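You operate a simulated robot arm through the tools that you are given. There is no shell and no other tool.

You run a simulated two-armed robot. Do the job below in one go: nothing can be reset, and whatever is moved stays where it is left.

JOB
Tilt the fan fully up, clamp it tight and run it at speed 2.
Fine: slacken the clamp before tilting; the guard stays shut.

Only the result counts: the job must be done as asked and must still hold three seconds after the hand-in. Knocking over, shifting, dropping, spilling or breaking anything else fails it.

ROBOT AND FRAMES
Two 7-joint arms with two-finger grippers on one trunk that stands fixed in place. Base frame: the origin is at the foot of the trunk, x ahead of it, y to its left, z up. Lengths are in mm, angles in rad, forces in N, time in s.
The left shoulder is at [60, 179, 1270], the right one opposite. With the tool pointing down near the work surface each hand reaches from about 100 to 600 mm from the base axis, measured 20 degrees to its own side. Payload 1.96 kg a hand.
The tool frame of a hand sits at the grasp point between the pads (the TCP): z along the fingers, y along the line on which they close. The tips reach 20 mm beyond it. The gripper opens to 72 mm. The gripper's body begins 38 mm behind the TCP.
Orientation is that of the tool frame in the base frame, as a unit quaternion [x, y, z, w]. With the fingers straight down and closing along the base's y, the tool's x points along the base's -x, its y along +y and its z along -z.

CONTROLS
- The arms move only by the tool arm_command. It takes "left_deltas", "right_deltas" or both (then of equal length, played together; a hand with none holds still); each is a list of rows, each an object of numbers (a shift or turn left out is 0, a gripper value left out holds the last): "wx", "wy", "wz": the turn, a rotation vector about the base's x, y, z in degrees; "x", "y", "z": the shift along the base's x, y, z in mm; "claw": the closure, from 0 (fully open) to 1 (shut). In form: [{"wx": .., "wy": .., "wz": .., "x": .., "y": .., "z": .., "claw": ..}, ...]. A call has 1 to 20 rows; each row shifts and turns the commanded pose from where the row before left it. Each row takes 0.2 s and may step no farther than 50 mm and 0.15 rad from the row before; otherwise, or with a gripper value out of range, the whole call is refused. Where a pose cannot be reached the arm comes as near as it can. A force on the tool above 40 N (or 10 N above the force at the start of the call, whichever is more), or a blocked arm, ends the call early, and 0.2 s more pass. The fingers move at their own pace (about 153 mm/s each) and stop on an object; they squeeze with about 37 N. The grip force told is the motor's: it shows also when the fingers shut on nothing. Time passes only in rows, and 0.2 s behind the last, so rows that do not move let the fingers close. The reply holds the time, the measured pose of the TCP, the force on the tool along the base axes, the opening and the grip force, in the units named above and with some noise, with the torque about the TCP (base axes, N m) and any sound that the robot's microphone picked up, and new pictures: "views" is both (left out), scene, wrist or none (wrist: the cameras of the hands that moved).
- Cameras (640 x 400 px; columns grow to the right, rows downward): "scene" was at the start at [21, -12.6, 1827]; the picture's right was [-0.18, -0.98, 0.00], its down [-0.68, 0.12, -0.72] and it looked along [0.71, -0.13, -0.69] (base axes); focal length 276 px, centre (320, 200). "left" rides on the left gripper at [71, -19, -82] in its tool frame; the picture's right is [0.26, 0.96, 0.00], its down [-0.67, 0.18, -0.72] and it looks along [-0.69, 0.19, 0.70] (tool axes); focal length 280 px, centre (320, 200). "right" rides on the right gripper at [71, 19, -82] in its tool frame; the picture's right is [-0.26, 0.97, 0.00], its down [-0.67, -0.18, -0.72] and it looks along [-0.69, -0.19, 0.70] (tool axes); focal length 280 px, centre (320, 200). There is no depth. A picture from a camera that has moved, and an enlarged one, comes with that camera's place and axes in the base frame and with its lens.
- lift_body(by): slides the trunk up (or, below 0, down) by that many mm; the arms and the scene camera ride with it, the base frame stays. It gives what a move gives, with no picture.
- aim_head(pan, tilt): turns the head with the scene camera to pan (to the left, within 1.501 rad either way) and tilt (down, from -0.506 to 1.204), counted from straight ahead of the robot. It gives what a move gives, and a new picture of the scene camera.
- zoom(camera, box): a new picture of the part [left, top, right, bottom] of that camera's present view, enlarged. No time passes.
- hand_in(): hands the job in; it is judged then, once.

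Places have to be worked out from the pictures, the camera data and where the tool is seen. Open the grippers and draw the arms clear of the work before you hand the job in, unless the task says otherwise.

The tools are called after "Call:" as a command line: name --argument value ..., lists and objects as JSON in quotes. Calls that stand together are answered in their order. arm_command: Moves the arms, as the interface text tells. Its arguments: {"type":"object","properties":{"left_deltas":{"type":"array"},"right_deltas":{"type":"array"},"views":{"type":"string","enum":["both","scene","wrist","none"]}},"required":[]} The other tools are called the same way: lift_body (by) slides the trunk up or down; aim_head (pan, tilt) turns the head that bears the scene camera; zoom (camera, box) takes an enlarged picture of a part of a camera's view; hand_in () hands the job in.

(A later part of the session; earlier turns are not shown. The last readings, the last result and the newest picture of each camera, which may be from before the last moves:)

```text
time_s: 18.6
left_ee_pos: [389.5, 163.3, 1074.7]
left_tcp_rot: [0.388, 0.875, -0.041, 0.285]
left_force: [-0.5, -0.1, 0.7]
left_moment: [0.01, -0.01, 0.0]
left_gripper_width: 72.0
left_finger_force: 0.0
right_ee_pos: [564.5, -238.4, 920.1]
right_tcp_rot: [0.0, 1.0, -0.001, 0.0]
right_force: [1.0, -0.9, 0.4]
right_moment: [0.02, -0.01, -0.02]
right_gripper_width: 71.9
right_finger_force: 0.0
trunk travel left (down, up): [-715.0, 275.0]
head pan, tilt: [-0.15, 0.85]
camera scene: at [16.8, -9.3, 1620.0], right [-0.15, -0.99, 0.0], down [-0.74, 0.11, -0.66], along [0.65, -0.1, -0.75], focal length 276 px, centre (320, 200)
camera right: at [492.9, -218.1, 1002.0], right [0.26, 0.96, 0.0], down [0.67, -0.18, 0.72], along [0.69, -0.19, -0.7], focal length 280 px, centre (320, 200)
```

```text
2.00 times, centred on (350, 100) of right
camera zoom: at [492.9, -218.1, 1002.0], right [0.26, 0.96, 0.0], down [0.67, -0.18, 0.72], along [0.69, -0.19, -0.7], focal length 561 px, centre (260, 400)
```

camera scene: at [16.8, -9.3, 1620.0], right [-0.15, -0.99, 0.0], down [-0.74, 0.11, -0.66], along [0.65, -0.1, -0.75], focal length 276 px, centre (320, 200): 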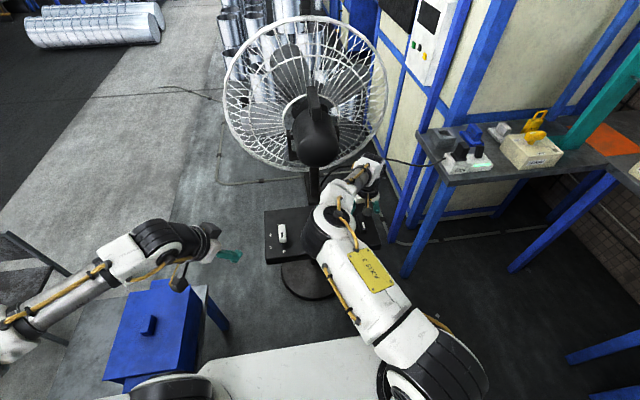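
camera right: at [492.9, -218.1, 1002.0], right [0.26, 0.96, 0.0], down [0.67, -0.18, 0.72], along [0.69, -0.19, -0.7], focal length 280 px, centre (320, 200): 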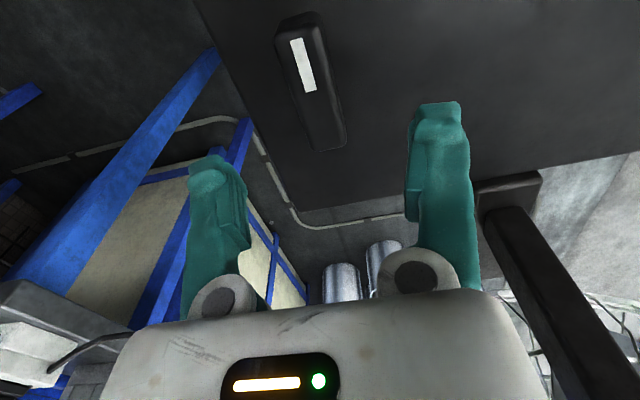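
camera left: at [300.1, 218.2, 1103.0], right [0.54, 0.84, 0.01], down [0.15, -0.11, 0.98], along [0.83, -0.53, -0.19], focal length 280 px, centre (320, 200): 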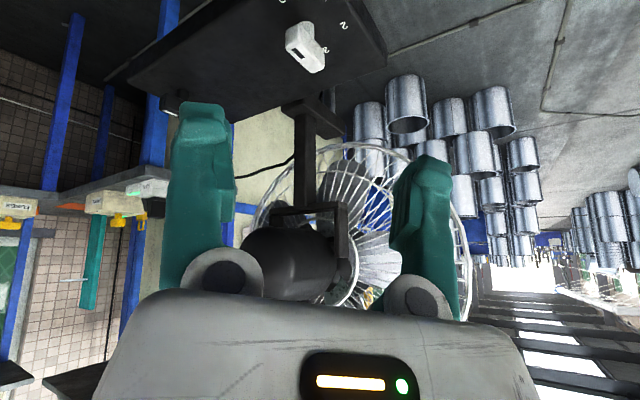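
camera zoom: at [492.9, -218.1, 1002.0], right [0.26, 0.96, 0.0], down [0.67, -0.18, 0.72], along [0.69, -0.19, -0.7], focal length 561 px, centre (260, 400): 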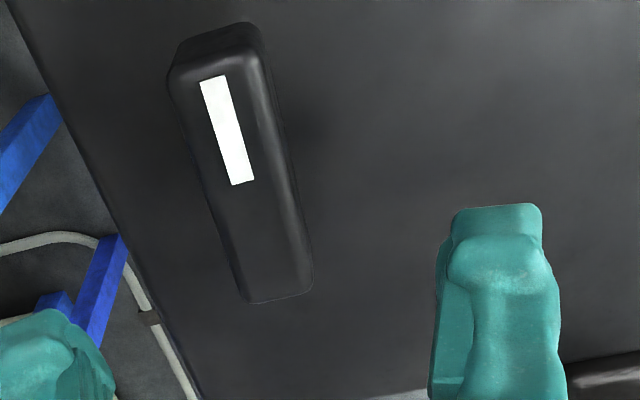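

The bar centre comes out near [565, -240] with its top at z≈847. I'll lower straight down to TCP z≈842, which puts the tips about 15 mm above the plate, watching the force.

Call:
arm_command --right_deltas '[{"x": 1, "y": -1.6, "z": -20}, {"z": -20}, {"z": -20}, {"z": -17}, {}]' --views "both"

Call:
zoom --camera "right" --box '[200, 0, 480, 220]'

```text
time_s: 19.8
left_ee_pos: [389.5, 165.6, 1073.7]
left_tcp_rot: [0.388, 0.875, -0.04, 0.285]
left_force: [-0.1, 0.0, 0.9]
left_moment: [0.01, 0.01, 0.01]
left_gripper_width: 71.9
left_finger_force: 0.0
right_ee_pos: [565.2, -239.2, 844.2]
right_tcp_rot: [0.001, 1.0, 0.0, 0.001]
right_force: [0.0, -0.1, -0.1]
right_moment: [-0.01, 0.0, -0.02]
right_gripper_width: 72.0
right_finger_force: 0.1
trunk travel left (down, up): [-715.0, 275.0]
head pan, tilt: [-0.15, 0.85]
camera scene: at [16.9, -9.2, 1620.0], right [-0.15, -0.99, 0.0], down [-0.74, 0.11, -0.66], along [0.65, -0.1, -0.75], focal length 276 px, centre (320, 200)
camera right: at [494.1, -220.2, 926.1], right [0.26, 0.97, 0.0], down [0.67, -0.18, 0.72], along [0.69, -0.19, -0.7], focal length 280 px, centre (320, 200)
```

scene: 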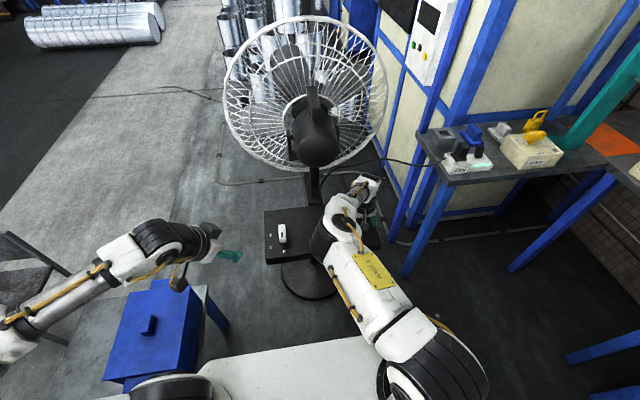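
right: 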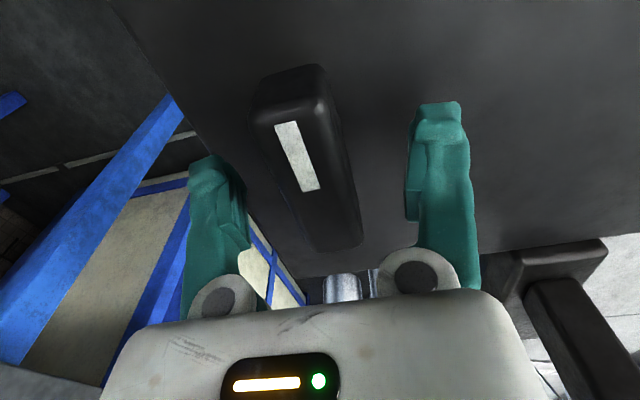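

```text
1.82 times, centred on (340, 110) of right
camera zoom: at [494.1, -220.2, 926.1], right [0.26, 0.97, 0.0], down [0.67, -0.18, 0.72], along [0.69, -0.19, -0.7], focal length 510 px, centre (284, 364)
```

zoom: 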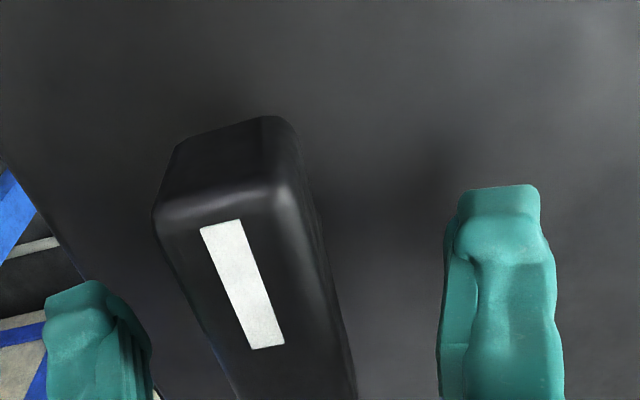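

The bar sits between the fingers (y≈-240), with its body spanning about z 820–850. I'll go down 5 mm and close on it.

Call:
arm_command --right_deltas '[{"z": -5}, {"claw": 1}, {"claw": 1}, {"claw": 1}]' --views "wrist"

```text
time_s: 20.8
left_ee_pos: [392.4, 163.8, 1073.8]
left_tcp_rot: [0.389, 0.875, -0.041, 0.285]
left_force: [0.3, 0.6, 0.8]
left_moment: [0.02, -0.03, 0.03]
left_gripper_width: 72.2
left_finger_force: 0.0
right_ee_pos: [564.8, -240.6, 837.3]
right_tcp_rot: [0.001, 1.0, 0.002, -0.002]
right_force: [-5.2, 2.2, -19.6]
right_moment: [-0.06, 0.02, -0.04]
right_gripper_width: 19.2
right_finger_force: 39.7
trunk travel left (down, up): [-715.0, 275.0]
head pan, tilt: [-0.15, 0.85]
camera right: at [494.1, -220.2, 919.3], right [0.26, 0.96, 0.0], down [0.68, -0.18, 0.71], along [0.69, -0.19, -0.7], focal length 280 px, centre (320, 200)
```

right: 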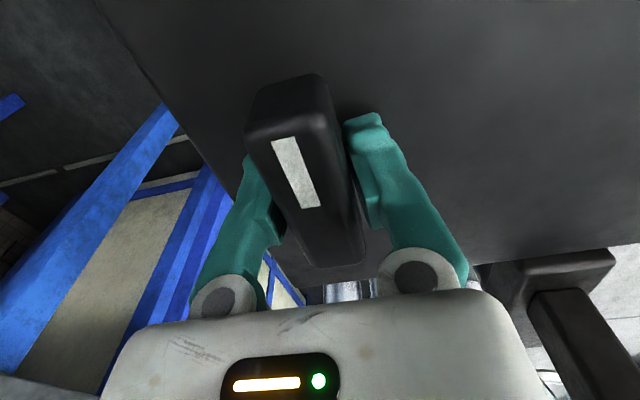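

Gripped at 19 mm. I'll try a small counter-clockwise turn and watch the torque and sound.

Call:
arm_command --right_deltas '[{"wz": 5}, {"wz": 5}, {}]' --views "wrist"

```text
time_s: 21.6
left_ee_pos: [391.4, 163.2, 1073.8]
left_tcp_rot: [0.387, 0.876, -0.04, 0.285]
left_force: [-0.3, 0.4, 0.5]
left_moment: [0.01, 0.0, 0.0]
left_gripper_width: 72.2
left_finger_force: 0.0
right_ee_pos: [566.5, -240.1, 838.3]
right_tcp_rot: [-0.087, 0.996, 0.001, -0.001]
right_force: [-5.2, 5.5, -28.3]
right_moment: [0.01, 0.07, -1.16]
right_gripper_width: 21.9
right_finger_force: 40.0
trunk travel left (down, up): [-715.0, 275.0]
head pan, tilt: [-0.15, 0.85]
camera right: at [493.2, -233.1, 919.4], right [0.09, 1.0, 0.0], down [0.7, -0.06, 0.71], along [0.71, -0.06, -0.7], focal length 280 px, centre (320, 200)
```

right: 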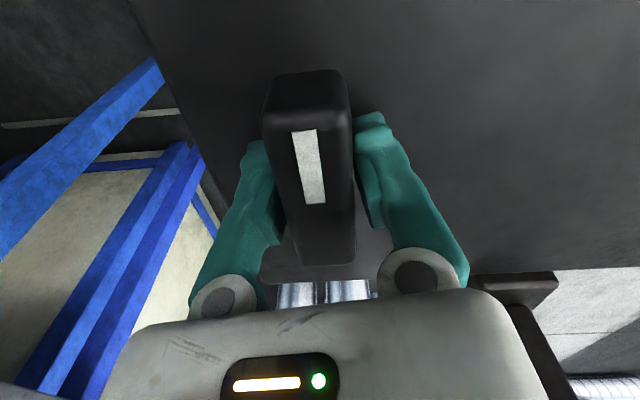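

The hand turned 10°, but the bar seems not to have followed (torque 1.16 N·m and the fingers were spread slightly). I'll turn back and test the clockwise direction.

Call:
arm_command --right_deltas '[{"wz": -5}, {"wz": -5}, {"wz": -5}, {"wz": -5}, {}]' --views "wrist"

```text
time_s: 22.8
left_ee_pos: [392.9, 163.7, 1074.1]
left_tcp_rot: [0.388, 0.876, -0.04, 0.284]
left_force: [-0.7, -0.6, -0.3]
left_moment: [0.0, 0.0, 0.04]
left_gripper_width: 71.9
left_finger_force: 0.1
right_ee_pos: [566.3, -241.7, 838.0]
right_tcp_rot: [0.088, 0.996, 0.0, -0.002]
right_force: [-0.1, 1.3, -27.0]
right_moment: [-0.03, -0.05, -0.05]
right_gripper_width: 19.8
right_finger_force: 39.6
trunk travel left (down, up): [-715.0, 275.0]
head pan, tilt: [-0.15, 0.85]
camera right: at [500.2, -210.1, 919.2], right [0.43, 0.9, 0.0], down [0.63, -0.3, 0.71], along [0.65, -0.3, -0.7], focal length 280 px, centre (320, 200)
```

right: 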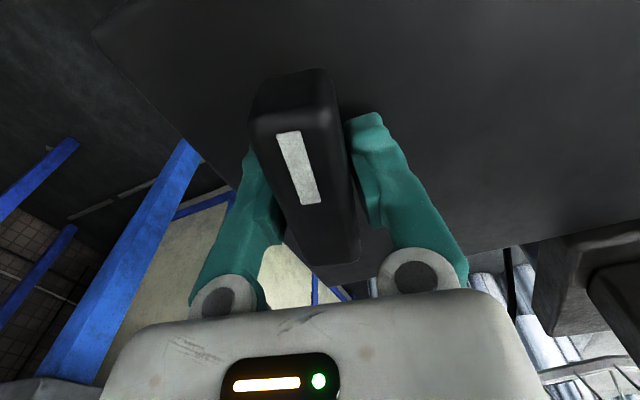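

Clockwise the bar follows freely with almost no torque, so it was at its counter-clockwise stop. I'll continue clockwise, easing down 1 mm to relieve the vertical load.

Call:
arm_command --right_deltas '[{"wz": -8, "z": -1}, {"wz": -8}, {"wz": -8}, {"wz": -8}, {"wz": -6}, {}]' --views "both"

```text
time_s: 24.2
left_ee_pos: [391.4, 161.9, 1074.3]
left_tcp_rot: [0.388, 0.876, -0.039, 0.284]
left_force: [-0.6, 0.8, -0.7]
left_moment: [-0.03, -0.03, 0.02]
left_gripper_width: 72.1
left_finger_force: 0.0
right_ee_pos: [565.3, -243.7, 837.3]
right_tcp_rot: [0.259, 0.966, -0.001, 0.0]
right_force: [2.4, -12.0, -10.4]
right_moment: [-0.24, -0.26, 0.02]
right_gripper_width: 18.7
right_finger_force: 39.8
right hand out of reach, approached as far as the arm can: row 3, 4, 5
trunk travel left (down, up): [-715.0, 275.0]
head pan, tilt: [-0.15, 0.85]
camera scene: at [19.3, -12.6, 1620.0], right [-0.15, -0.99, 0.0], down [-0.74, 0.11, -0.66], along [0.65, -0.1, -0.75], focal length 276 px, centre (320, 200)
camera right: at [513.7, -190.5, 918.7], right [0.71, 0.7, 0.0], down [0.49, -0.5, 0.72], along [0.5, -0.51, -0.7], focal length 280 px, centre (320, 200)
```

scene: 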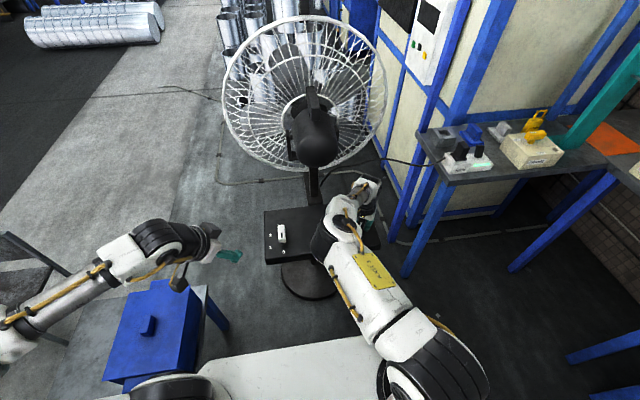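
right: 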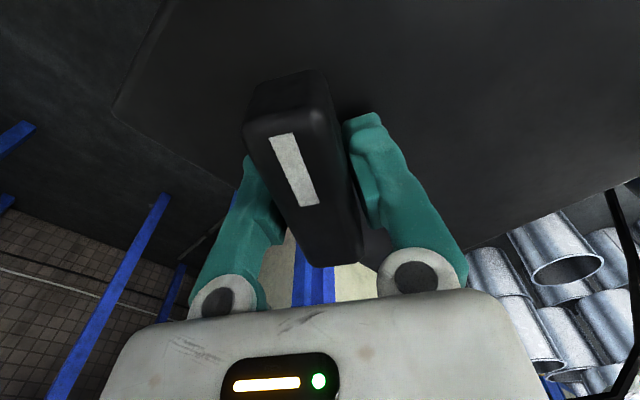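

The bar turned smoothly about 30° clockwise, then the right wrist reached its turning limit. I'll release, rise, and rotate the hand the other way by 180° so I can regrip the symmetrical bar with more clockwise travel.

Call:
arm_command --right_deltas '[{"claw": 0, "wz": 8}, {"claw": 0}, {"z": 25}, {"z": 25}, {"z": 20, "wz": 8}, {"wz": 8}, {"wz": 8}, {"wz": 8}, {"wz": 8}, {"wz": 8}, {"wz": 8}, {"wz": 8}, {"wz": 8}]' --views "both"

```text
time_s: 27.0
left_ee_pos: [390.5, 163.8, 1074.5]
left_tcp_rot: [0.388, 0.876, -0.04, 0.286]
left_force: [0.0, -1.2, -1.0]
left_moment: [0.01, 0.02, 0.0]
left_gripper_width: 71.8
left_finger_force: 0.1
right_ee_pos: [565.0, -241.3, 908.5]
right_tcp_rot: [-0.424, 0.906, 0.001, 0.0]
right_force: [0.1, 0.1, 0.0]
right_moment: [-0.04, 0.01, -0.04]
right_gripper_width: 72.0
right_finger_force: 0.0
trunk travel left (down, up): [-715.0, 275.0]
head pan, tilt: [-0.15, 0.85]
camera scene: at [17.1, -9.4, 1620.0], right [-0.15, -0.99, 0.0], down [-0.74, 0.11, -0.66], along [0.65, -0.1, -0.75], focal length 276 px, centre (320, 200)
camera right: at [504.0, -282.8, 989.9], right [-0.57, 0.82, 0.0], down [0.57, 0.4, 0.72], along [0.59, 0.41, -0.7], focal length 280 px, centre (320, 200)
```

scene: 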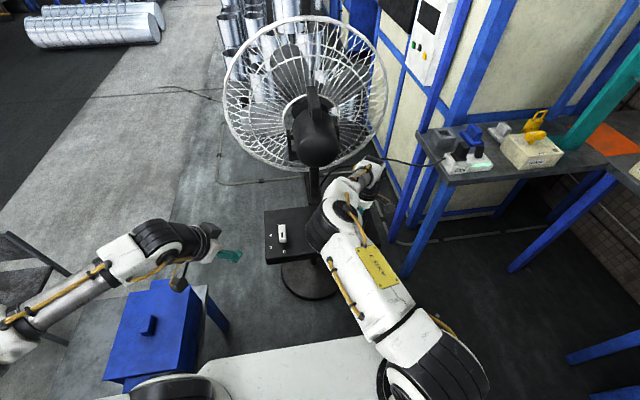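
right: 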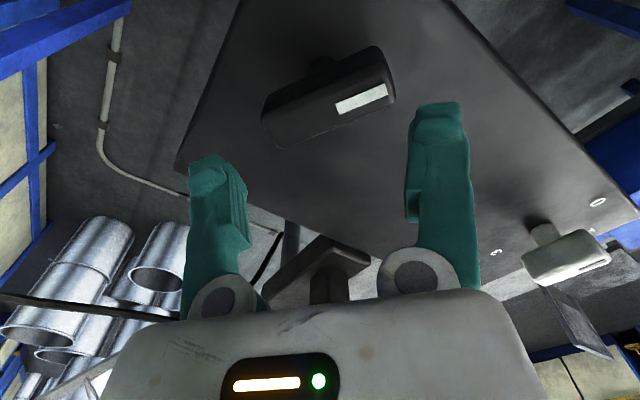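

The bar is now at 30° clockwise from its start (mark pointing at about 150°). I'll continue rotating the hand towards +150° yaw to regrip.

Call:
arm_command --right_deltas '[{"wz": 8}, {"wz": 8}, {"wz": 8}, {"wz": 8}, {"wz": 8}, {"wz": 8}, {"wz": 8}, {"wz": 8}, {"wz": 8}, {"wz": 8}, {"wz": 8}, {"wz": 8}, {"wz": 4}]' --views "both"

```text
time_s: 29.8
left_ee_pos: [390.9, 162.9, 1073.6]
left_tcp_rot: [0.388, 0.875, -0.04, 0.285]
left_force: [1.3, -0.1, -0.3]
left_moment: [-0.01, -0.01, 0.0]
left_gripper_width: 72.0
left_finger_force: 0.1
right_ee_pos: [563.3, -241.1, 909.7]
right_tcp_rot: [0.966, -0.258, -0.001, 0.0]
right_force: [0.7, 0.3, 0.9]
right_moment: [-0.02, 0.01, 0.01]
right_gripper_width: 71.9
right_finger_force: 0.0
trunk travel left (down, up): [-715.0, 275.0]
head pan, tilt: [-0.15, 0.85]
camera scene: at [17.1, -9.4, 1620.0], right [-0.15, -0.99, 0.0], down [-0.74, 0.11, -0.66], along [0.65, -0.1, -0.75], focal length 276 px, centre (320, 200)
camera right: at [615.6, -292.8, 989.7], right [-0.71, -0.71, 0.0], down [-0.49, 0.49, 0.72], along [-0.51, 0.51, -0.7], focal length 280 px, centre (320, 200)
```

scene: 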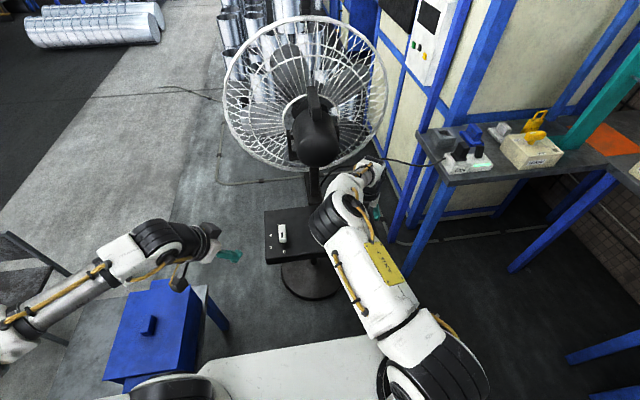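
right: 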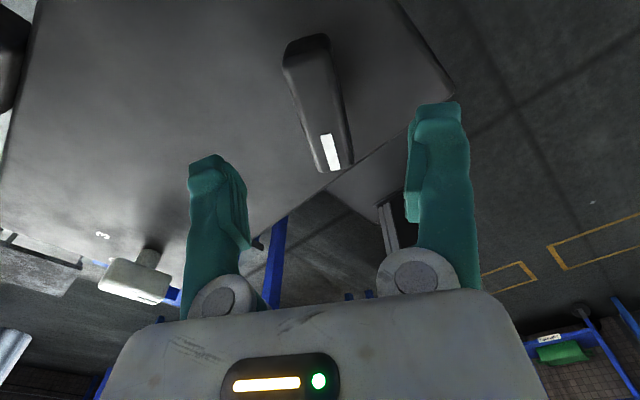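

The +150° yaw was reached and the bar lies between the fingers again. I'll lower to z≈838 and regrip.

Call:
arm_command --right_deltas '[{"y": 1.5, "z": -25}, {"z": -25}, {"z": -21}, {}, {"claw": 1}, {"claw": 1}, {"claw": 1}]' --views "wrist"

```text
time_s: 31.4
left_ee_pos: [389.2, 161.3, 1075.6]
left_tcp_rot: [0.388, 0.875, -0.039, 0.286]
left_force: [0.1, -0.4, 0.1]
left_moment: [0.0, 0.01, 0.01]
left_gripper_width: 71.7
left_finger_force: 0.0
right_ee_pos: [562.6, -241.9, 836.6]
right_tcp_rot: [0.966, -0.26, -0.002, 0.0]
right_force: [-12.5, -12.0, -9.6]
right_moment: [-0.54, -0.29, 0.04]
right_gripper_width: 18.3
right_finger_force: 39.8
trunk travel left (down, up): [-715.0, 275.0]
head pan, tilt: [-0.15, 0.85]
camera right: at [614.6, -293.0, 917.9], right [-0.71, -0.7, 0.0], down [-0.49, 0.5, 0.72], along [-0.51, 0.51, -0.7], focal length 280 px, centre (320, 200)
```

right: 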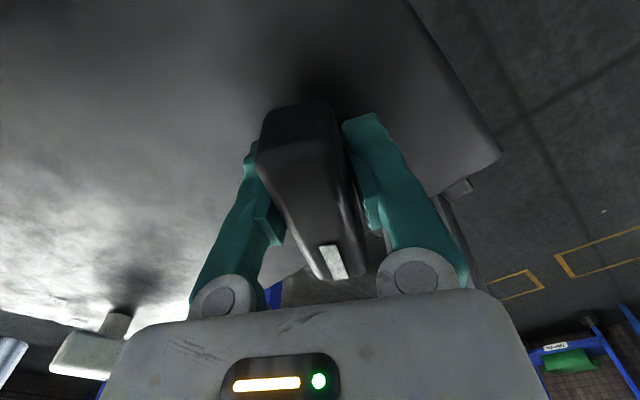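

Regripped; a lateral pull suggests the centre lies about 2 mm towards -x/-y, so I'll correct that and keep turning clockwise.

Call:
arm_command --right_deltas '[{"x": -1, "y": -2}, {"wz": -8}, {"wz": -8}, {"wz": -8}, {"wz": -6}, {}]' --views "wrist"

```text
time_s: 32.8
left_ee_pos: [389.5, 160.8, 1075.3]
left_tcp_rot: [0.388, 0.875, -0.039, 0.286]
left_force: [0.2, 1.1, -0.8]
left_moment: [0.0, 0.02, -0.03]
left_gripper_width: 72.1
left_finger_force: 0.0
right_ee_pos: [561.9, -242.6, 836.7]
right_tcp_rot: [0.866, -0.5, -0.002, 0.0]
right_force: [-22.6, -7.0, -21.8]
right_moment: [0.31, 0.23, 0.06]
right_gripper_width: 18.8
right_finger_force: 40.1
trunk travel left (down, up): [-715.0, 275.0]
head pan, tilt: [-0.15, 0.85]
camera right: at [580.5, -313.2, 917.9], right [-0.97, -0.25, 0.0], down [-0.18, 0.67, 0.72], along [-0.18, 0.69, -0.7], focal length 280 px, centre (320, 200)
```

right: 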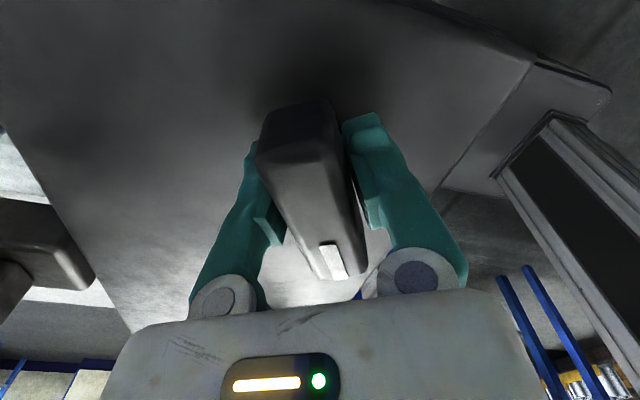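

The bar now stands 60° clockwise and there is still no torque stop. I'll shift a few mm in -x to lessen the side load and turn another 30°.

Call:
arm_command --right_deltas '[{"x": -3, "y": -1}, {"wz": -8}, {"wz": -8}, {"wz": -8}, {"wz": -6}, {}]' --views "wrist"

```text
time_s: 34.2
left_ee_pos: [391.0, 163.0, 1075.2]
left_tcp_rot: [0.388, 0.876, -0.04, 0.285]
left_force: [-0.1, 0.5, -0.2]
left_moment: [-0.01, -0.01, 0.0]
left_gripper_width: 71.8
left_finger_force: 0.1
right_ee_pos: [558.5, -243.1, 836.7]
right_tcp_rot: [-0.707, 0.707, 0.0, 0.001]
right_force: [-5.2, -3.1, -12.9]
right_moment: [0.31, 0.0, 0.01]
right_gripper_width: 18.9
right_finger_force: 40.1
trunk travel left (down, up): [-715.0, 275.0]
head pan, tilt: [-0.15, 0.85]
camera right: at [540.9, -313.4, 918.1], right [-0.96, 0.26, 0.0], down [0.18, 0.67, 0.72], along [0.19, 0.69, -0.7], focal length 280 px, centre (320, 200)
```

right: 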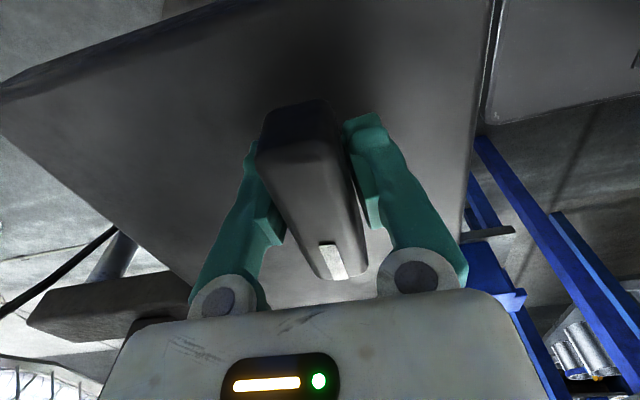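

It has turned 90° with no resistance. I'll keep going another 30° to look for the end stop.

Call:
arm_command --right_deltas '[{"x": -1}, {"wz": -8}, {"wz": -8}, {"wz": -8}, {"wz": -6}, {}]' --views "wrist"

```text
time_s: 35.6
left_ee_pos: [390.8, 164.0, 1074.6]
left_tcp_rot: [0.387, 0.876, -0.04, 0.286]
left_force: [0.3, -0.2, 1.0]
left_moment: [-0.01, -0.01, -0.02]
left_gripper_width: 71.8
left_finger_force: 0.1
right_ee_pos: [559.5, -241.8, 837.4]
right_tcp_rot: [-0.5, 0.866, -0.001, 0.0]
right_force: [-1.2, -0.1, -1.7]
right_moment: [-0.04, 0.05, 1.68]
right_gripper_width: 25.7
right_finger_force: 40.3
trunk travel left (down, up): [-715.0, 275.0]
head pan, tilt: [-0.15, 0.85]
camera right: at [507.3, -294.0, 918.4], right [-0.7, 0.71, 0.0], down [0.5, 0.49, 0.72], along [0.51, 0.5, -0.7], focal length 280 px, centre (320, 200)
```

right: 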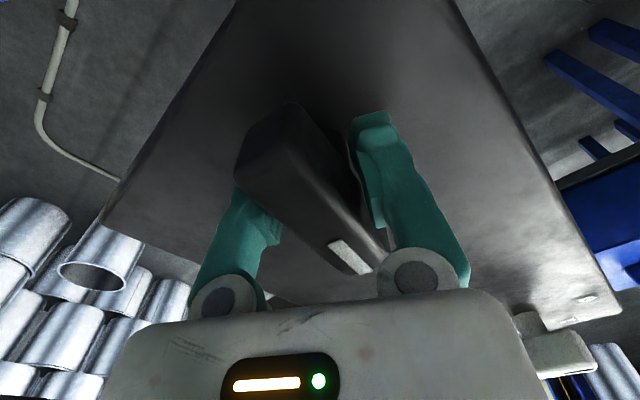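

There was a firm stop (1.7 N·m) at about 90° clockwise, so the control is a quarter-turn clamp, now slack. I'll realign, release, lift the right hand clear and check whether the fan head moved.

Call:
arm_command --right_deltas '[{"wz": 8}, {"wz": 8}, {"wz": 8}, {"wz": 4}, {"claw": 0}, {"claw": 0}, {"z": 25}, {"z": 25}, {"z": 25, "x": -20, "y": -10}, {"x": -25, "y": -20}]' --views "both"

Call:
zoom --camera "scene" --box '[220, 10, 400, 210]'

```text
time_s: 37.8
left_ee_pos: [390.6, 163.0, 1075.9]
left_tcp_rot: [0.388, 0.875, -0.04, 0.285]
left_force: [0.5, -0.5, 0.5]
left_moment: [0.03, 0.02, -0.02]
left_gripper_width: 71.9
left_finger_force: 0.0
right_ee_pos: [513.5, -272.0, 910.8]
right_tcp_rot: [-0.694, 0.72, 0.002, 0.001]
right_force: [-0.5, 0.4, -0.4]
right_moment: [0.0, -0.02, -0.03]
right_gripper_width: 72.0
right_finger_force: 0.0
trunk travel left (down, up): [-715.0, 275.0]
head pan, tilt: [-0.15, 0.85]
camera scene: at [16.9, -10.2, 1620.0], right [-0.15, -0.99, 0.0], down [-0.74, 0.11, -0.66], along [0.65, -0.1, -0.75], focal length 276 px, centre (320, 200)
camera right: at [493.0, -343.2, 992.3], right [-0.96, 0.3, 0.0], down [0.21, 0.67, 0.72], along [0.21, 0.68, -0.7], focal length 280 px, centre (320, 200)
```

scene: 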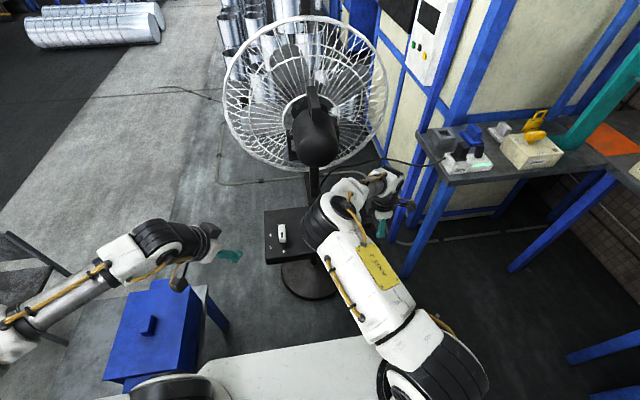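
right: 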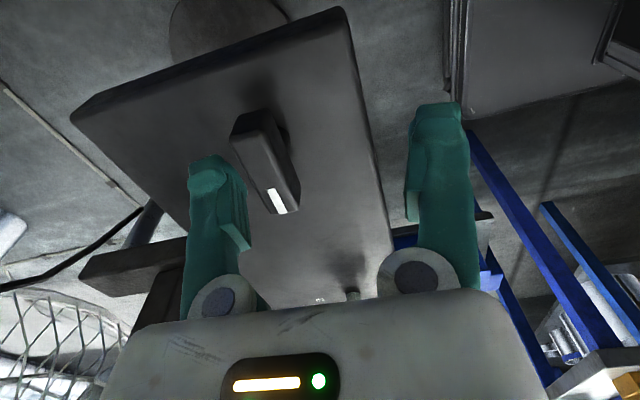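

```text
2.00 times, centred on (310, 110) of scene
camera zoom: at [16.9, -10.2, 1620.0], right [-0.15, -0.99, 0.0], down [-0.74, 0.11, -0.66], along [0.65, -0.1, -0.75], focal length 552 px, centre (340, 380)
```

zoom: 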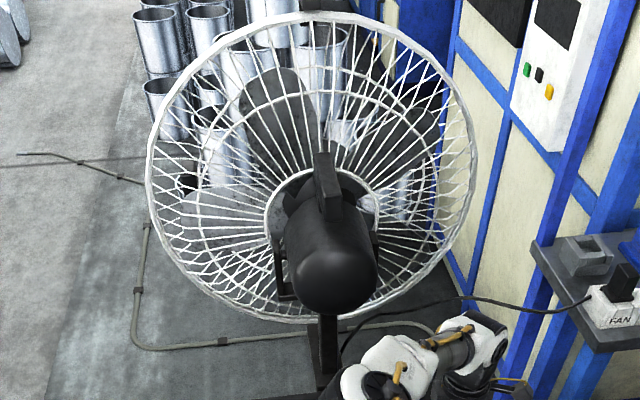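

The head stayed put after slackening. Now I'll raise the left hand and orient it to point forward and 45° down, closing along y, approaching the handle bar at about [670, -95, 1222].

Call:
arm_command --left_deltas '[{"z": 40, "wx": -1.64, "wy": -1.06, "wz": 5.5}, {"z": 40, "wx": -1.64, "wy": -1.06, "wz": 5.5}, {"z": 40, "wx": -1.64, "wy": -1.06, "wz": 5.5}, {"z": 40, "x": 10, "wx": -1.64, "wy": -1.06, "wz": 5.5}, {"z": 30, "x": 20, "y": -20, "wx": -1.64, "wy": -1.06, "wz": 5.5}, {"z": 20, "x": 20, "y": -30, "wx": -1.64, "wy": -1.06, "wz": 5.5}, {"z": 10, "x": 20, "y": -35, "wx": -1.64, "wy": -1.06, "wz": 5.5}, {"x": 20, "y": -35, "wx": -1.64, "wy": -1.06, "wz": 5.5}]' --views "both"

```text
time_s: 39.6
left_ee_pos: [481.7, 40.7, 1294.4]
left_tcp_rot: [0.018, 0.917, -0.005, 0.397]
left_force: [0.6, 0.4, -0.4]
left_moment: [0.0, -0.04, 0.01]
left_gripper_width: 72.1
left_finger_force: 0.0
right_ee_pos: [515.4, -274.3, 909.1]
right_tcp_rot: [-0.694, 0.72, 0.001, 0.0]
right_force: [0.1, -0.9, -1.2]
right_moment: [0.04, 0.0, 0.01]
right_gripper_width: 72.4
right_finger_force: 0.1
trunk travel left (down, up): [-715.0, 275.0]
head pan, tilt: [-0.15, 0.85]
camera scene: at [18.1, -12.0, 1619.9], right [-0.15, -0.99, 0.0], down [-0.74, 0.11, -0.66], along [0.65, -0.1, -0.75], focal length 276 px, centre (320, 200)
camera left: at [373.4, 22.8, 1298.8], right [-0.15, 0.97, -0.18], down [-0.05, 0.18, 0.98], along [0.99, 0.15, 0.03], focal length 280 px, centre (320, 200)
```

scene: 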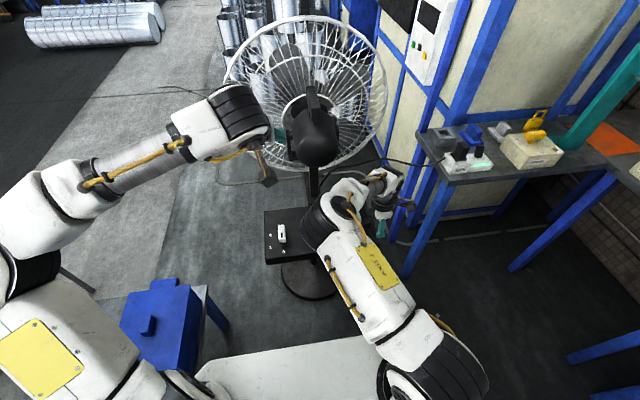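
left: 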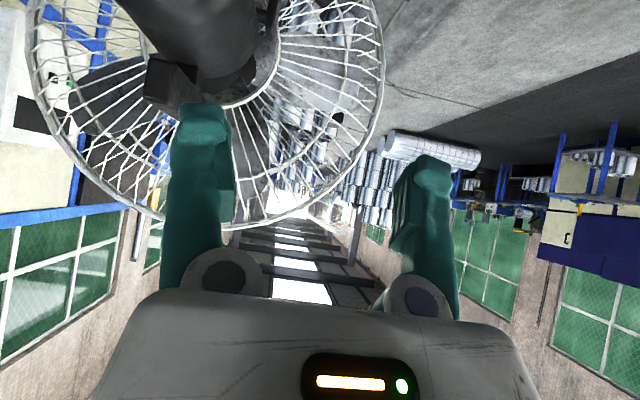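

The left hand is now level with the fan's handle. I'll zoom in on the handle from this camera for its exact place.

Call:
zoom --camera "left" --box '[100, 20, 260, 130]'

Call:
zoom --camera "scene" --box '[280, 70, 350, 180]'

```text
3.64 times, centred on (180, 75) of left
camera zoom: at [373.4, 22.8, 1298.8], right [-0.15, 0.97, -0.18], down [-0.05, 0.18, 0.98], along [0.99, 0.15, 0.03], focal length 1020 px, centre (829, 654)
```

zoom: 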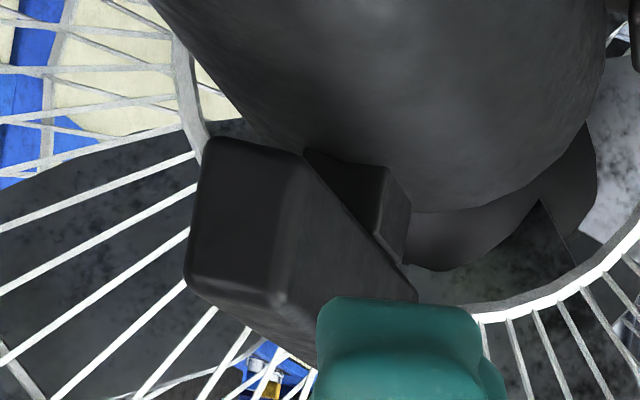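

```text
3.64 times, centred on (315, 125) of scene
camera zoom: at [18.1, -12.0, 1619.9], right [-0.15, -0.99, 0.0], down [-0.74, 0.11, -0.66], along [0.65, -0.1, -0.75], focal length 1004 px, centre (338, 473)
```

zoom: 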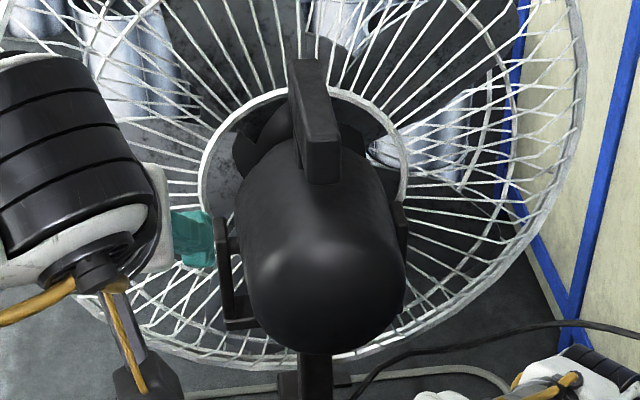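

The handle bar's near face comes out at about [648, -96, 1230], 25 mm wide and 39 mm tall. I'll move the left hand to a pre-grasp point up along the 45° approach line.

Call:
arm_command --left_deltas '[{"x": 20, "y": -30, "z": 5}, {"x": 22, "y": -36, "z": 5}, {"x": 22, "y": -36}, {"x": 22, "y": -34}, {"x": 20}, {}]' --views "both"

```text
time_s: 41.0
left_ee_pos: [586.2, -92.7, 1304.8]
left_tcp_rot: [0.017, 0.917, -0.004, 0.398]
left_force: [0.4, -0.1, -0.2]
left_moment: [0.01, -0.04, 0.02]
left_gripper_width: 71.9
left_finger_force: 0.0
right_ee_pos: [514.8, -272.1, 910.9]
right_tcp_rot: [-0.695, 0.719, 0.001, 0.001]
right_force: [0.0, -0.1, -0.1]
right_moment: [-0.01, -0.04, -0.05]
right_gripper_width: 71.9
right_finger_force: 0.1
trunk travel left (down, up): [-715.0, 275.0]
head pan, tilt: [-0.15, 0.85]
camera scene: at [16.8, -9.8, 1620.0], right [-0.15, -0.99, 0.0], down [-0.74, 0.11, -0.66], along [0.65, -0.1, -0.75], focal length 276 px, centre (320, 200)
camera left: at [477.3, -109.8, 1309.0], right [-0.14, 0.97, -0.19], down [-0.05, 0.18, 0.98], along [0.99, 0.15, 0.03], focal length 280 px, centre (320, 200)
```

scene: 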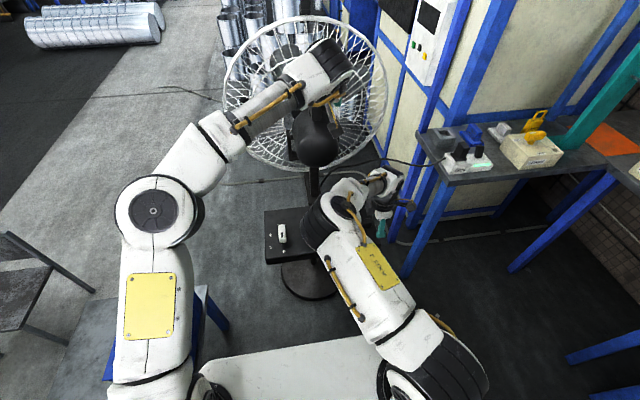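
left: 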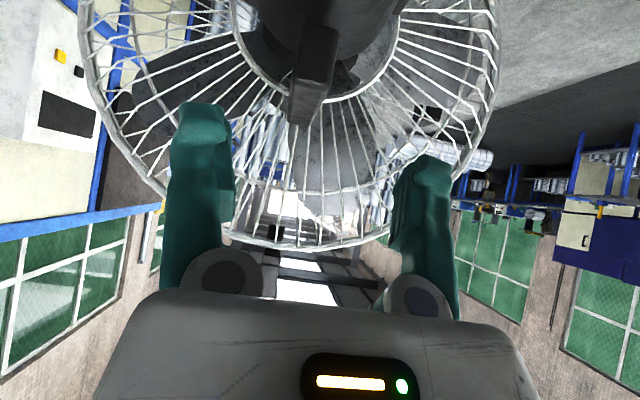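

Call:
zoom --camera "left" --box '[250, 0, 390, 140]'

```text
2.86 times, centred on (320, 70) of left
camera zoom: at [477.3, -109.8, 1309.0], right [-0.14, 0.97, -0.19], down [-0.05, 0.18, 0.98], along [0.99, 0.15, 0.03], focal length 801 px, centre (320, 571)
```

zoom: 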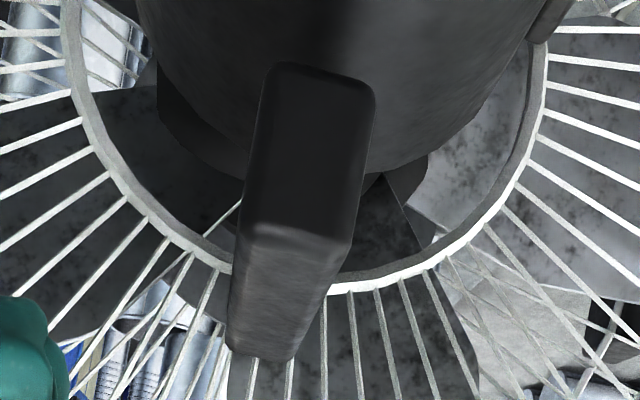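

The bar is parallel to x and about 2.5 mm right of the tool axis. I'll advance along the approach line to TCP ≈ [665, -97, 1231] with fingers open.

Call:
arm_command --left_deltas '[{"x": 20, "y": -1.1, "z": -19}, {"x": 20, "y": -1.1, "z": -19}, {"x": 20, "y": -1.1, "z": -18}, {"x": 18, "y": -1, "z": -18}, {}]' --views "both"

Call:
zoom --camera "left" --box '[160, 20, 480, 220]'

```text
time_s: 42.2
left_ee_pos: [663.3, -99.2, 1231.4]
left_tcp_rot: [0.017, 0.917, -0.004, 0.398]
left_force: [-0.4, -1.1, 0.3]
left_moment: [-0.02, -0.01, -0.04]
left_gripper_width: 71.9
left_finger_force: 0.1
right_ee_pos: [514.0, -273.5, 911.3]
right_tcp_rot: [-0.695, 0.719, 0.0, 0.001]
right_force: [-0.3, -0.2, -0.3]
right_moment: [-0.06, 0.0, -0.02]
right_gripper_width: 72.1
right_finger_force: 0.0
trunk travel left (down, up): [-715.0, 275.0]
head pan, tilt: [-0.15, 0.85]
camera scene: at [16.4, -9.3, 1620.0], right [-0.15, -0.99, 0.0], down [-0.74, 0.11, -0.66], along [0.65, -0.1, -0.75], focal length 276 px, centre (320, 200)
camera left: at [554.5, -114.2, 1235.0], right [-0.14, 0.97, -0.19], down [-0.05, 0.18, 0.98], along [0.99, 0.15, 0.03], focal length 280 px, centre (320, 200)
```

scene: 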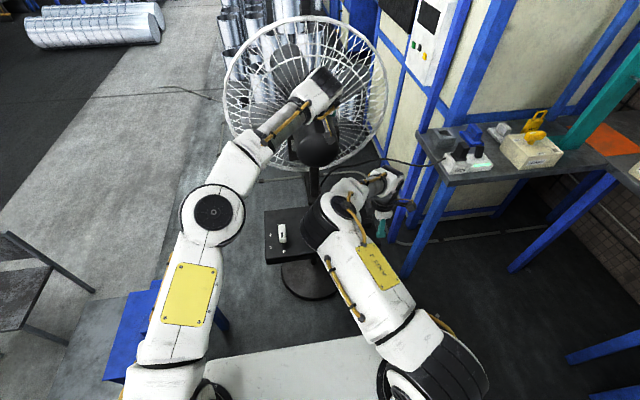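
left: 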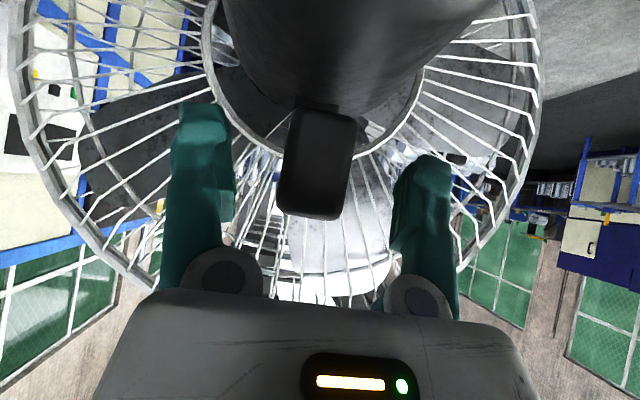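

```text
2.00 times, centred on (320, 120) of left
camera zoom: at [554.5, -114.2, 1235.0], right [-0.14, 0.97, -0.19], down [-0.05, 0.18, 0.98], along [0.99, 0.15, 0.03], focal length 561 px, centre (320, 360)
```

zoom: 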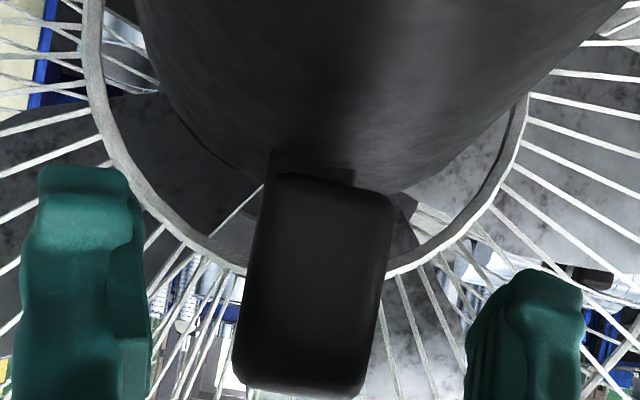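

The bar's near face sits right at the TCP, so I'll advance 15 mm more for a fuller overlap and then close.

Call:
arm_command --left_deltas '[{"x": 15, "y": -1, "z": -5}, {}, {"claw": 1}, {"claw": 1}, {"claw": 1}]' --views "both"

```text
time_s: 43.4
left_ee_pos: [678.5, -99.7, 1226.2]
left_tcp_rot: [0.019, 0.917, -0.005, 0.397]
left_force: [-1.3, -4.4, 0.6]
left_moment: [-0.3, 0.2, 0.15]
left_gripper_width: 25.3
left_finger_force: 40.6
right_ee_pos: [515.1, -274.8, 910.9]
right_tcp_rot: [-0.695, 0.719, 0.0, 0.001]
right_force: [-0.5, 0.2, 0.0]
right_moment: [-0.01, -0.01, 0.02]
right_gripper_width: 71.9
right_finger_force: 0.0
trunk travel left (down, up): [-715.0, 275.0]
head pan, tilt: [-0.15, 0.85]
camera scene: at [16.9, -10.6, 1620.0], right [-0.15, -0.99, 0.0], down [-0.74, 0.11, -0.66], along [0.65, -0.1, -0.75], focal length 276 px, centre (320, 200)
camera left: at [570.2, -116.5, 1230.2], right [-0.14, 0.97, -0.19], down [-0.05, 0.18, 0.98], along [0.99, 0.15, 0.03], focal length 280 px, centre (320, 200)
```

scene: 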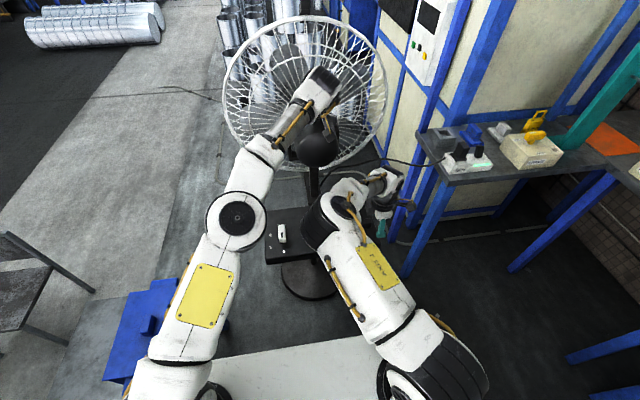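
left: 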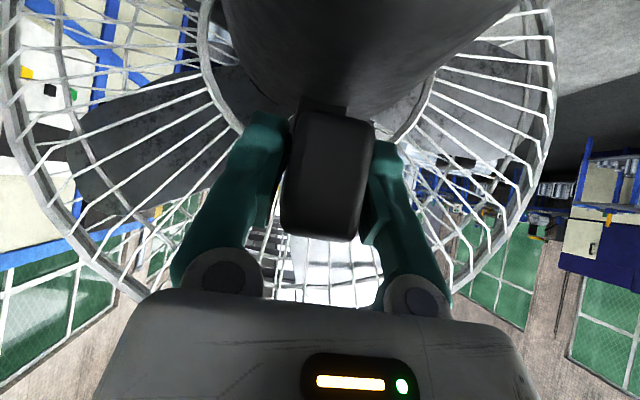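

The handle is gripped (25 mm). With the tilt pivot at about [750, -96, 1105], I'll make a small trial tilt of 6° front-up along the arc and read the forces.

Call:
arm_command --left_deltas '[{"x": -6.3, "z": -3.7, "wy": -3}, {"x": -6.1, "z": -4.0, "wy": -3}, {}]' --views "both"

```text
time_s: 44.2
left_ee_pos: [666.4, -99.1, 1218.3]
left_tcp_rot: [0.018, 0.895, -0.004, 0.445]
left_force: [7.4, -5.6, 7.8]
left_moment: [-0.25, -0.98, 0.01]
left_gripper_width: 25.3
left_finger_force: 39.7
right_ee_pos: [514.8, -273.9, 910.9]
right_tcp_rot: [-0.695, 0.719, 0.001, -0.001]
right_force: [-0.1, -0.3, 0.5]
right_moment: [0.0, -0.02, -0.01]
right_gripper_width: 72.0
right_finger_force: 0.0
trunk travel left (down, up): [-715.0, 275.0]
head pan, tilt: [-0.15, 0.85]
camera scene: at [17.9, -11.0, 1620.1], right [-0.15, -0.99, 0.0], down [-0.74, 0.11, -0.66], along [0.65, -0.1, -0.75], focal length 276 px, centre (320, 200)
camera left: at [558.7, -116.4, 1211.3], right [-0.12, 0.97, -0.2], down [-0.16, 0.18, 0.97], along [0.98, 0.15, 0.13], focal length 280 px, centre (320, 200)
```

scene: 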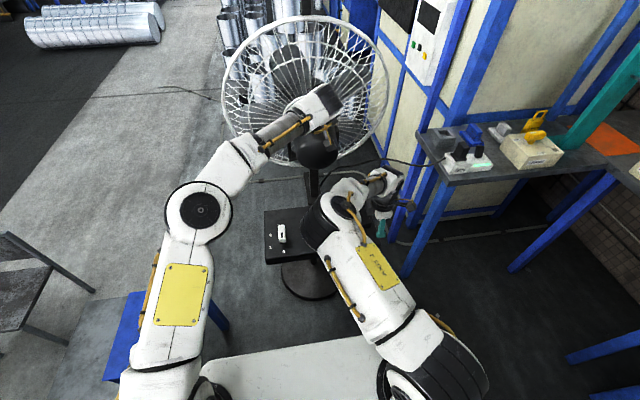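
left: 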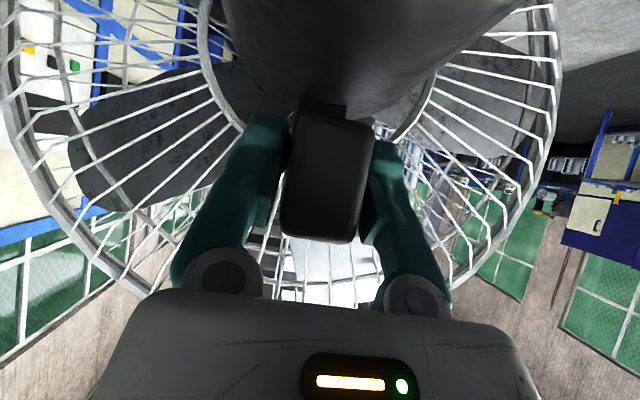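

The head follows the hand with only small forces, so the clamp really is slack. I'll continue along the arc in 3° steps.

Call:
arm_command --left_deltas '[{"x": -5.9, "z": -4.4, "wy": -3}, {"x": -5.7, "z": -4.7, "wy": -3}, {"x": -5.5, "z": -5.0, "wy": -3}, {}]' --views "both"

```text
time_s: 45.2
left_ee_pos: [647.5, -99.7, 1202.8]
left_tcp_rot: [0.019, 0.858, -0.002, 0.514]
left_force: [-1.9, -8.0, 3.0]
left_moment: [-0.34, -0.39, 0.0]
left_gripper_width: 25.4
left_finger_force: 40.3
right_ee_pos: [514.8, -274.0, 910.3]
right_tcp_rot: [-0.694, 0.72, 0.001, 0.0]
right_force: [-0.3, 0.1, 0.2]
right_moment: [-0.01, 0.0, 0.01]
right_gripper_width: 71.9
right_finger_force: 0.0
trunk travel left (down, up): [-715.0, 275.0]
head pan, tilt: [-0.15, 0.85]
camera scene: at [15.8, -11.7, 1620.0], right [-0.15, -0.99, 0.0], down [-0.74, 0.11, -0.66], along [0.65, -0.1, -0.75], focal length 276 px, centre (320, 200)
camera left: at [542.3, -116.2, 1179.5], right [-0.09, 0.97, -0.22], down [-0.31, 0.18, 0.93], along [0.95, 0.15, 0.28], focal length 280 px, centre (320, 200)
```

scene: 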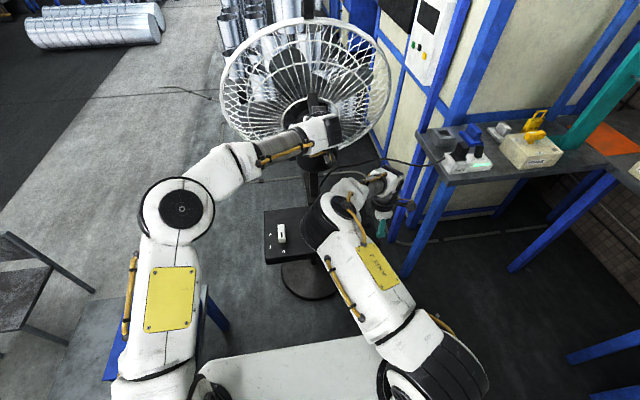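
left: 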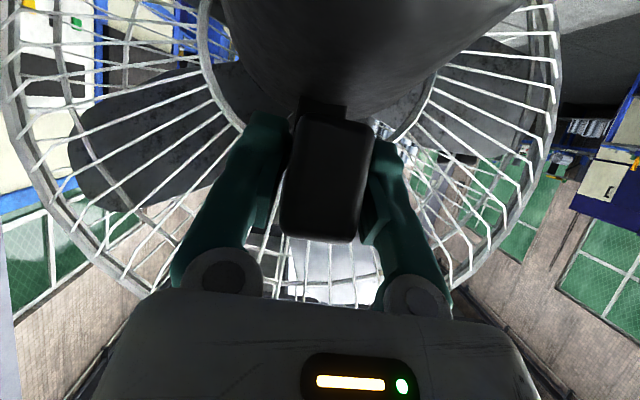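

The forces stay low and the head has risen about 15°. I'll continue until a stop shows in the forces.

Call:
arm_command --left_deltas '[{"x": -5.1, "z": -5.4, "wy": -3}, {"x": -4.8, "z": -5.6, "wy": -3}, {"x": -4.5, "z": -5.9, "wy": -3}, {}]' --views "both"

```text
time_s: 46.2
left_ee_pos: [634.6, -99.0, 1187.7]
left_tcp_rot: [0.019, 0.814, -0.001, 0.58]
left_force: [-6.0, -7.9, 2.2]
left_moment: [-0.33, -0.17, -0.07]
left_gripper_width: 25.3
left_finger_force: 40.2
right_ee_pos: [513.8, -274.1, 909.8]
right_tcp_rot: [-0.695, 0.719, 0.001, 0.0]
right_force: [-0.3, 0.0, -0.2]
right_moment: [0.0, -0.01, 0.03]
right_gripper_width: 72.1
right_finger_force: 0.0
trunk travel left (down, up): [-715.0, 275.0]
head pan, tilt: [-0.15, 0.85]
camera scene: at [15.0, -11.6, 1620.0], right [-0.15, -0.99, 0.0], down [-0.74, 0.11, -0.66], along [0.65, -0.1, -0.75], focal length 276 px, centre (320, 200)
camera left: at [532.9, -116.0, 1147.3], right [-0.05, 0.97, -0.23], down [-0.45, 0.18, 0.87], along [0.89, 0.15, 0.43], focal length 280 px, centre (320, 200)
```

scene: 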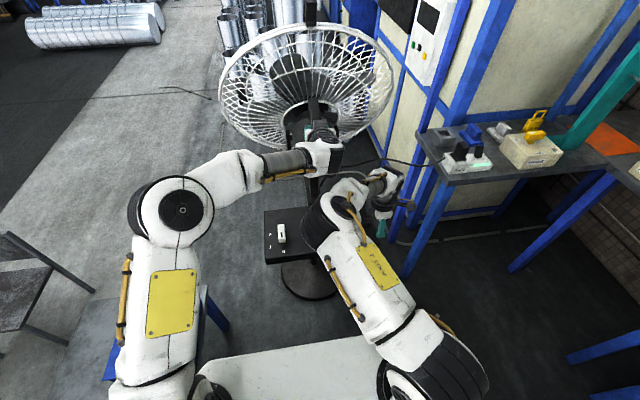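
left: 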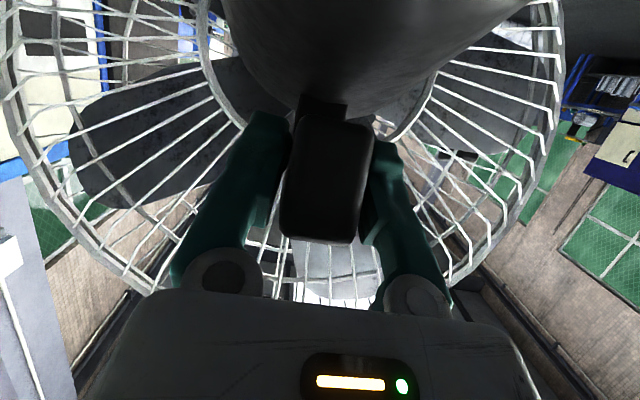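

Now at about 24° with low loads; continuing upward.

Call:
arm_command --left_deltas '[{"x": -4.5, "z": -6.0, "wy": -3}, {"x": -4.2, "z": -6.3, "wy": -3}, {"x": -3.9, "z": -6.5, "wy": -3}, {}]' --views "both"

```text
time_s: 47.2
left_ee_pos: [633.7, -98.1, 1186.2]
left_tcp_rot: [0.008, 0.756, 0.001, 0.655]
left_force: [-2.5, -37.0, -9.1]
left_moment: [-0.27, 0.75, -0.6]
left_gripper_width: 25.6
left_finger_force: 39.9
right_ee_pos: [509.0, -282.3, 901.6]
right_tcp_rot: [-0.692, 0.721, 0.008, -0.005]
right_force: [0.4, 1.0, 0.1]
right_moment: [0.0, -0.01, 0.0]
right_gripper_width: 71.9
right_finger_force: 0.0
trunk travel left (down, up): [-715.0, 275.0]
head pan, tilt: [-0.15, 0.85]
camera scene: at [18.3, -20.9, 1619.8], right [-0.15, -0.99, -0.01], down [-0.74, 0.12, -0.66], along [0.65, -0.09, -0.75], focal length 276 px, centre (320, 200)
camera left: at [542.2, -117.9, 1128.3], right [-0.03, 0.97, -0.25], down [-0.61, 0.18, 0.77], along [0.79, 0.17, 0.59], focal length 280 px, centre (320, 200)
```

scene: 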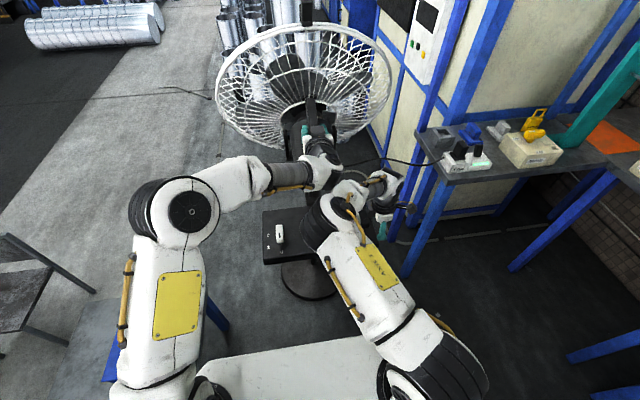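
left: 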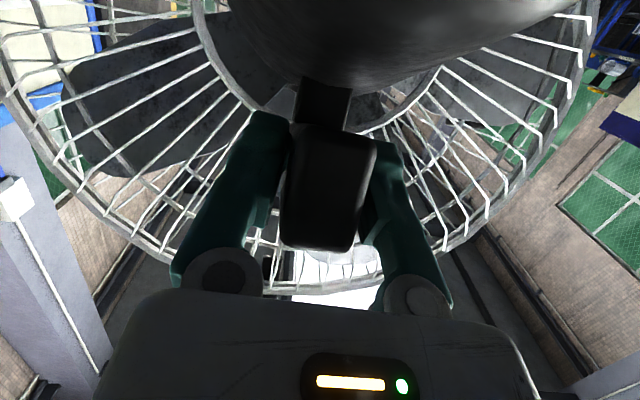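

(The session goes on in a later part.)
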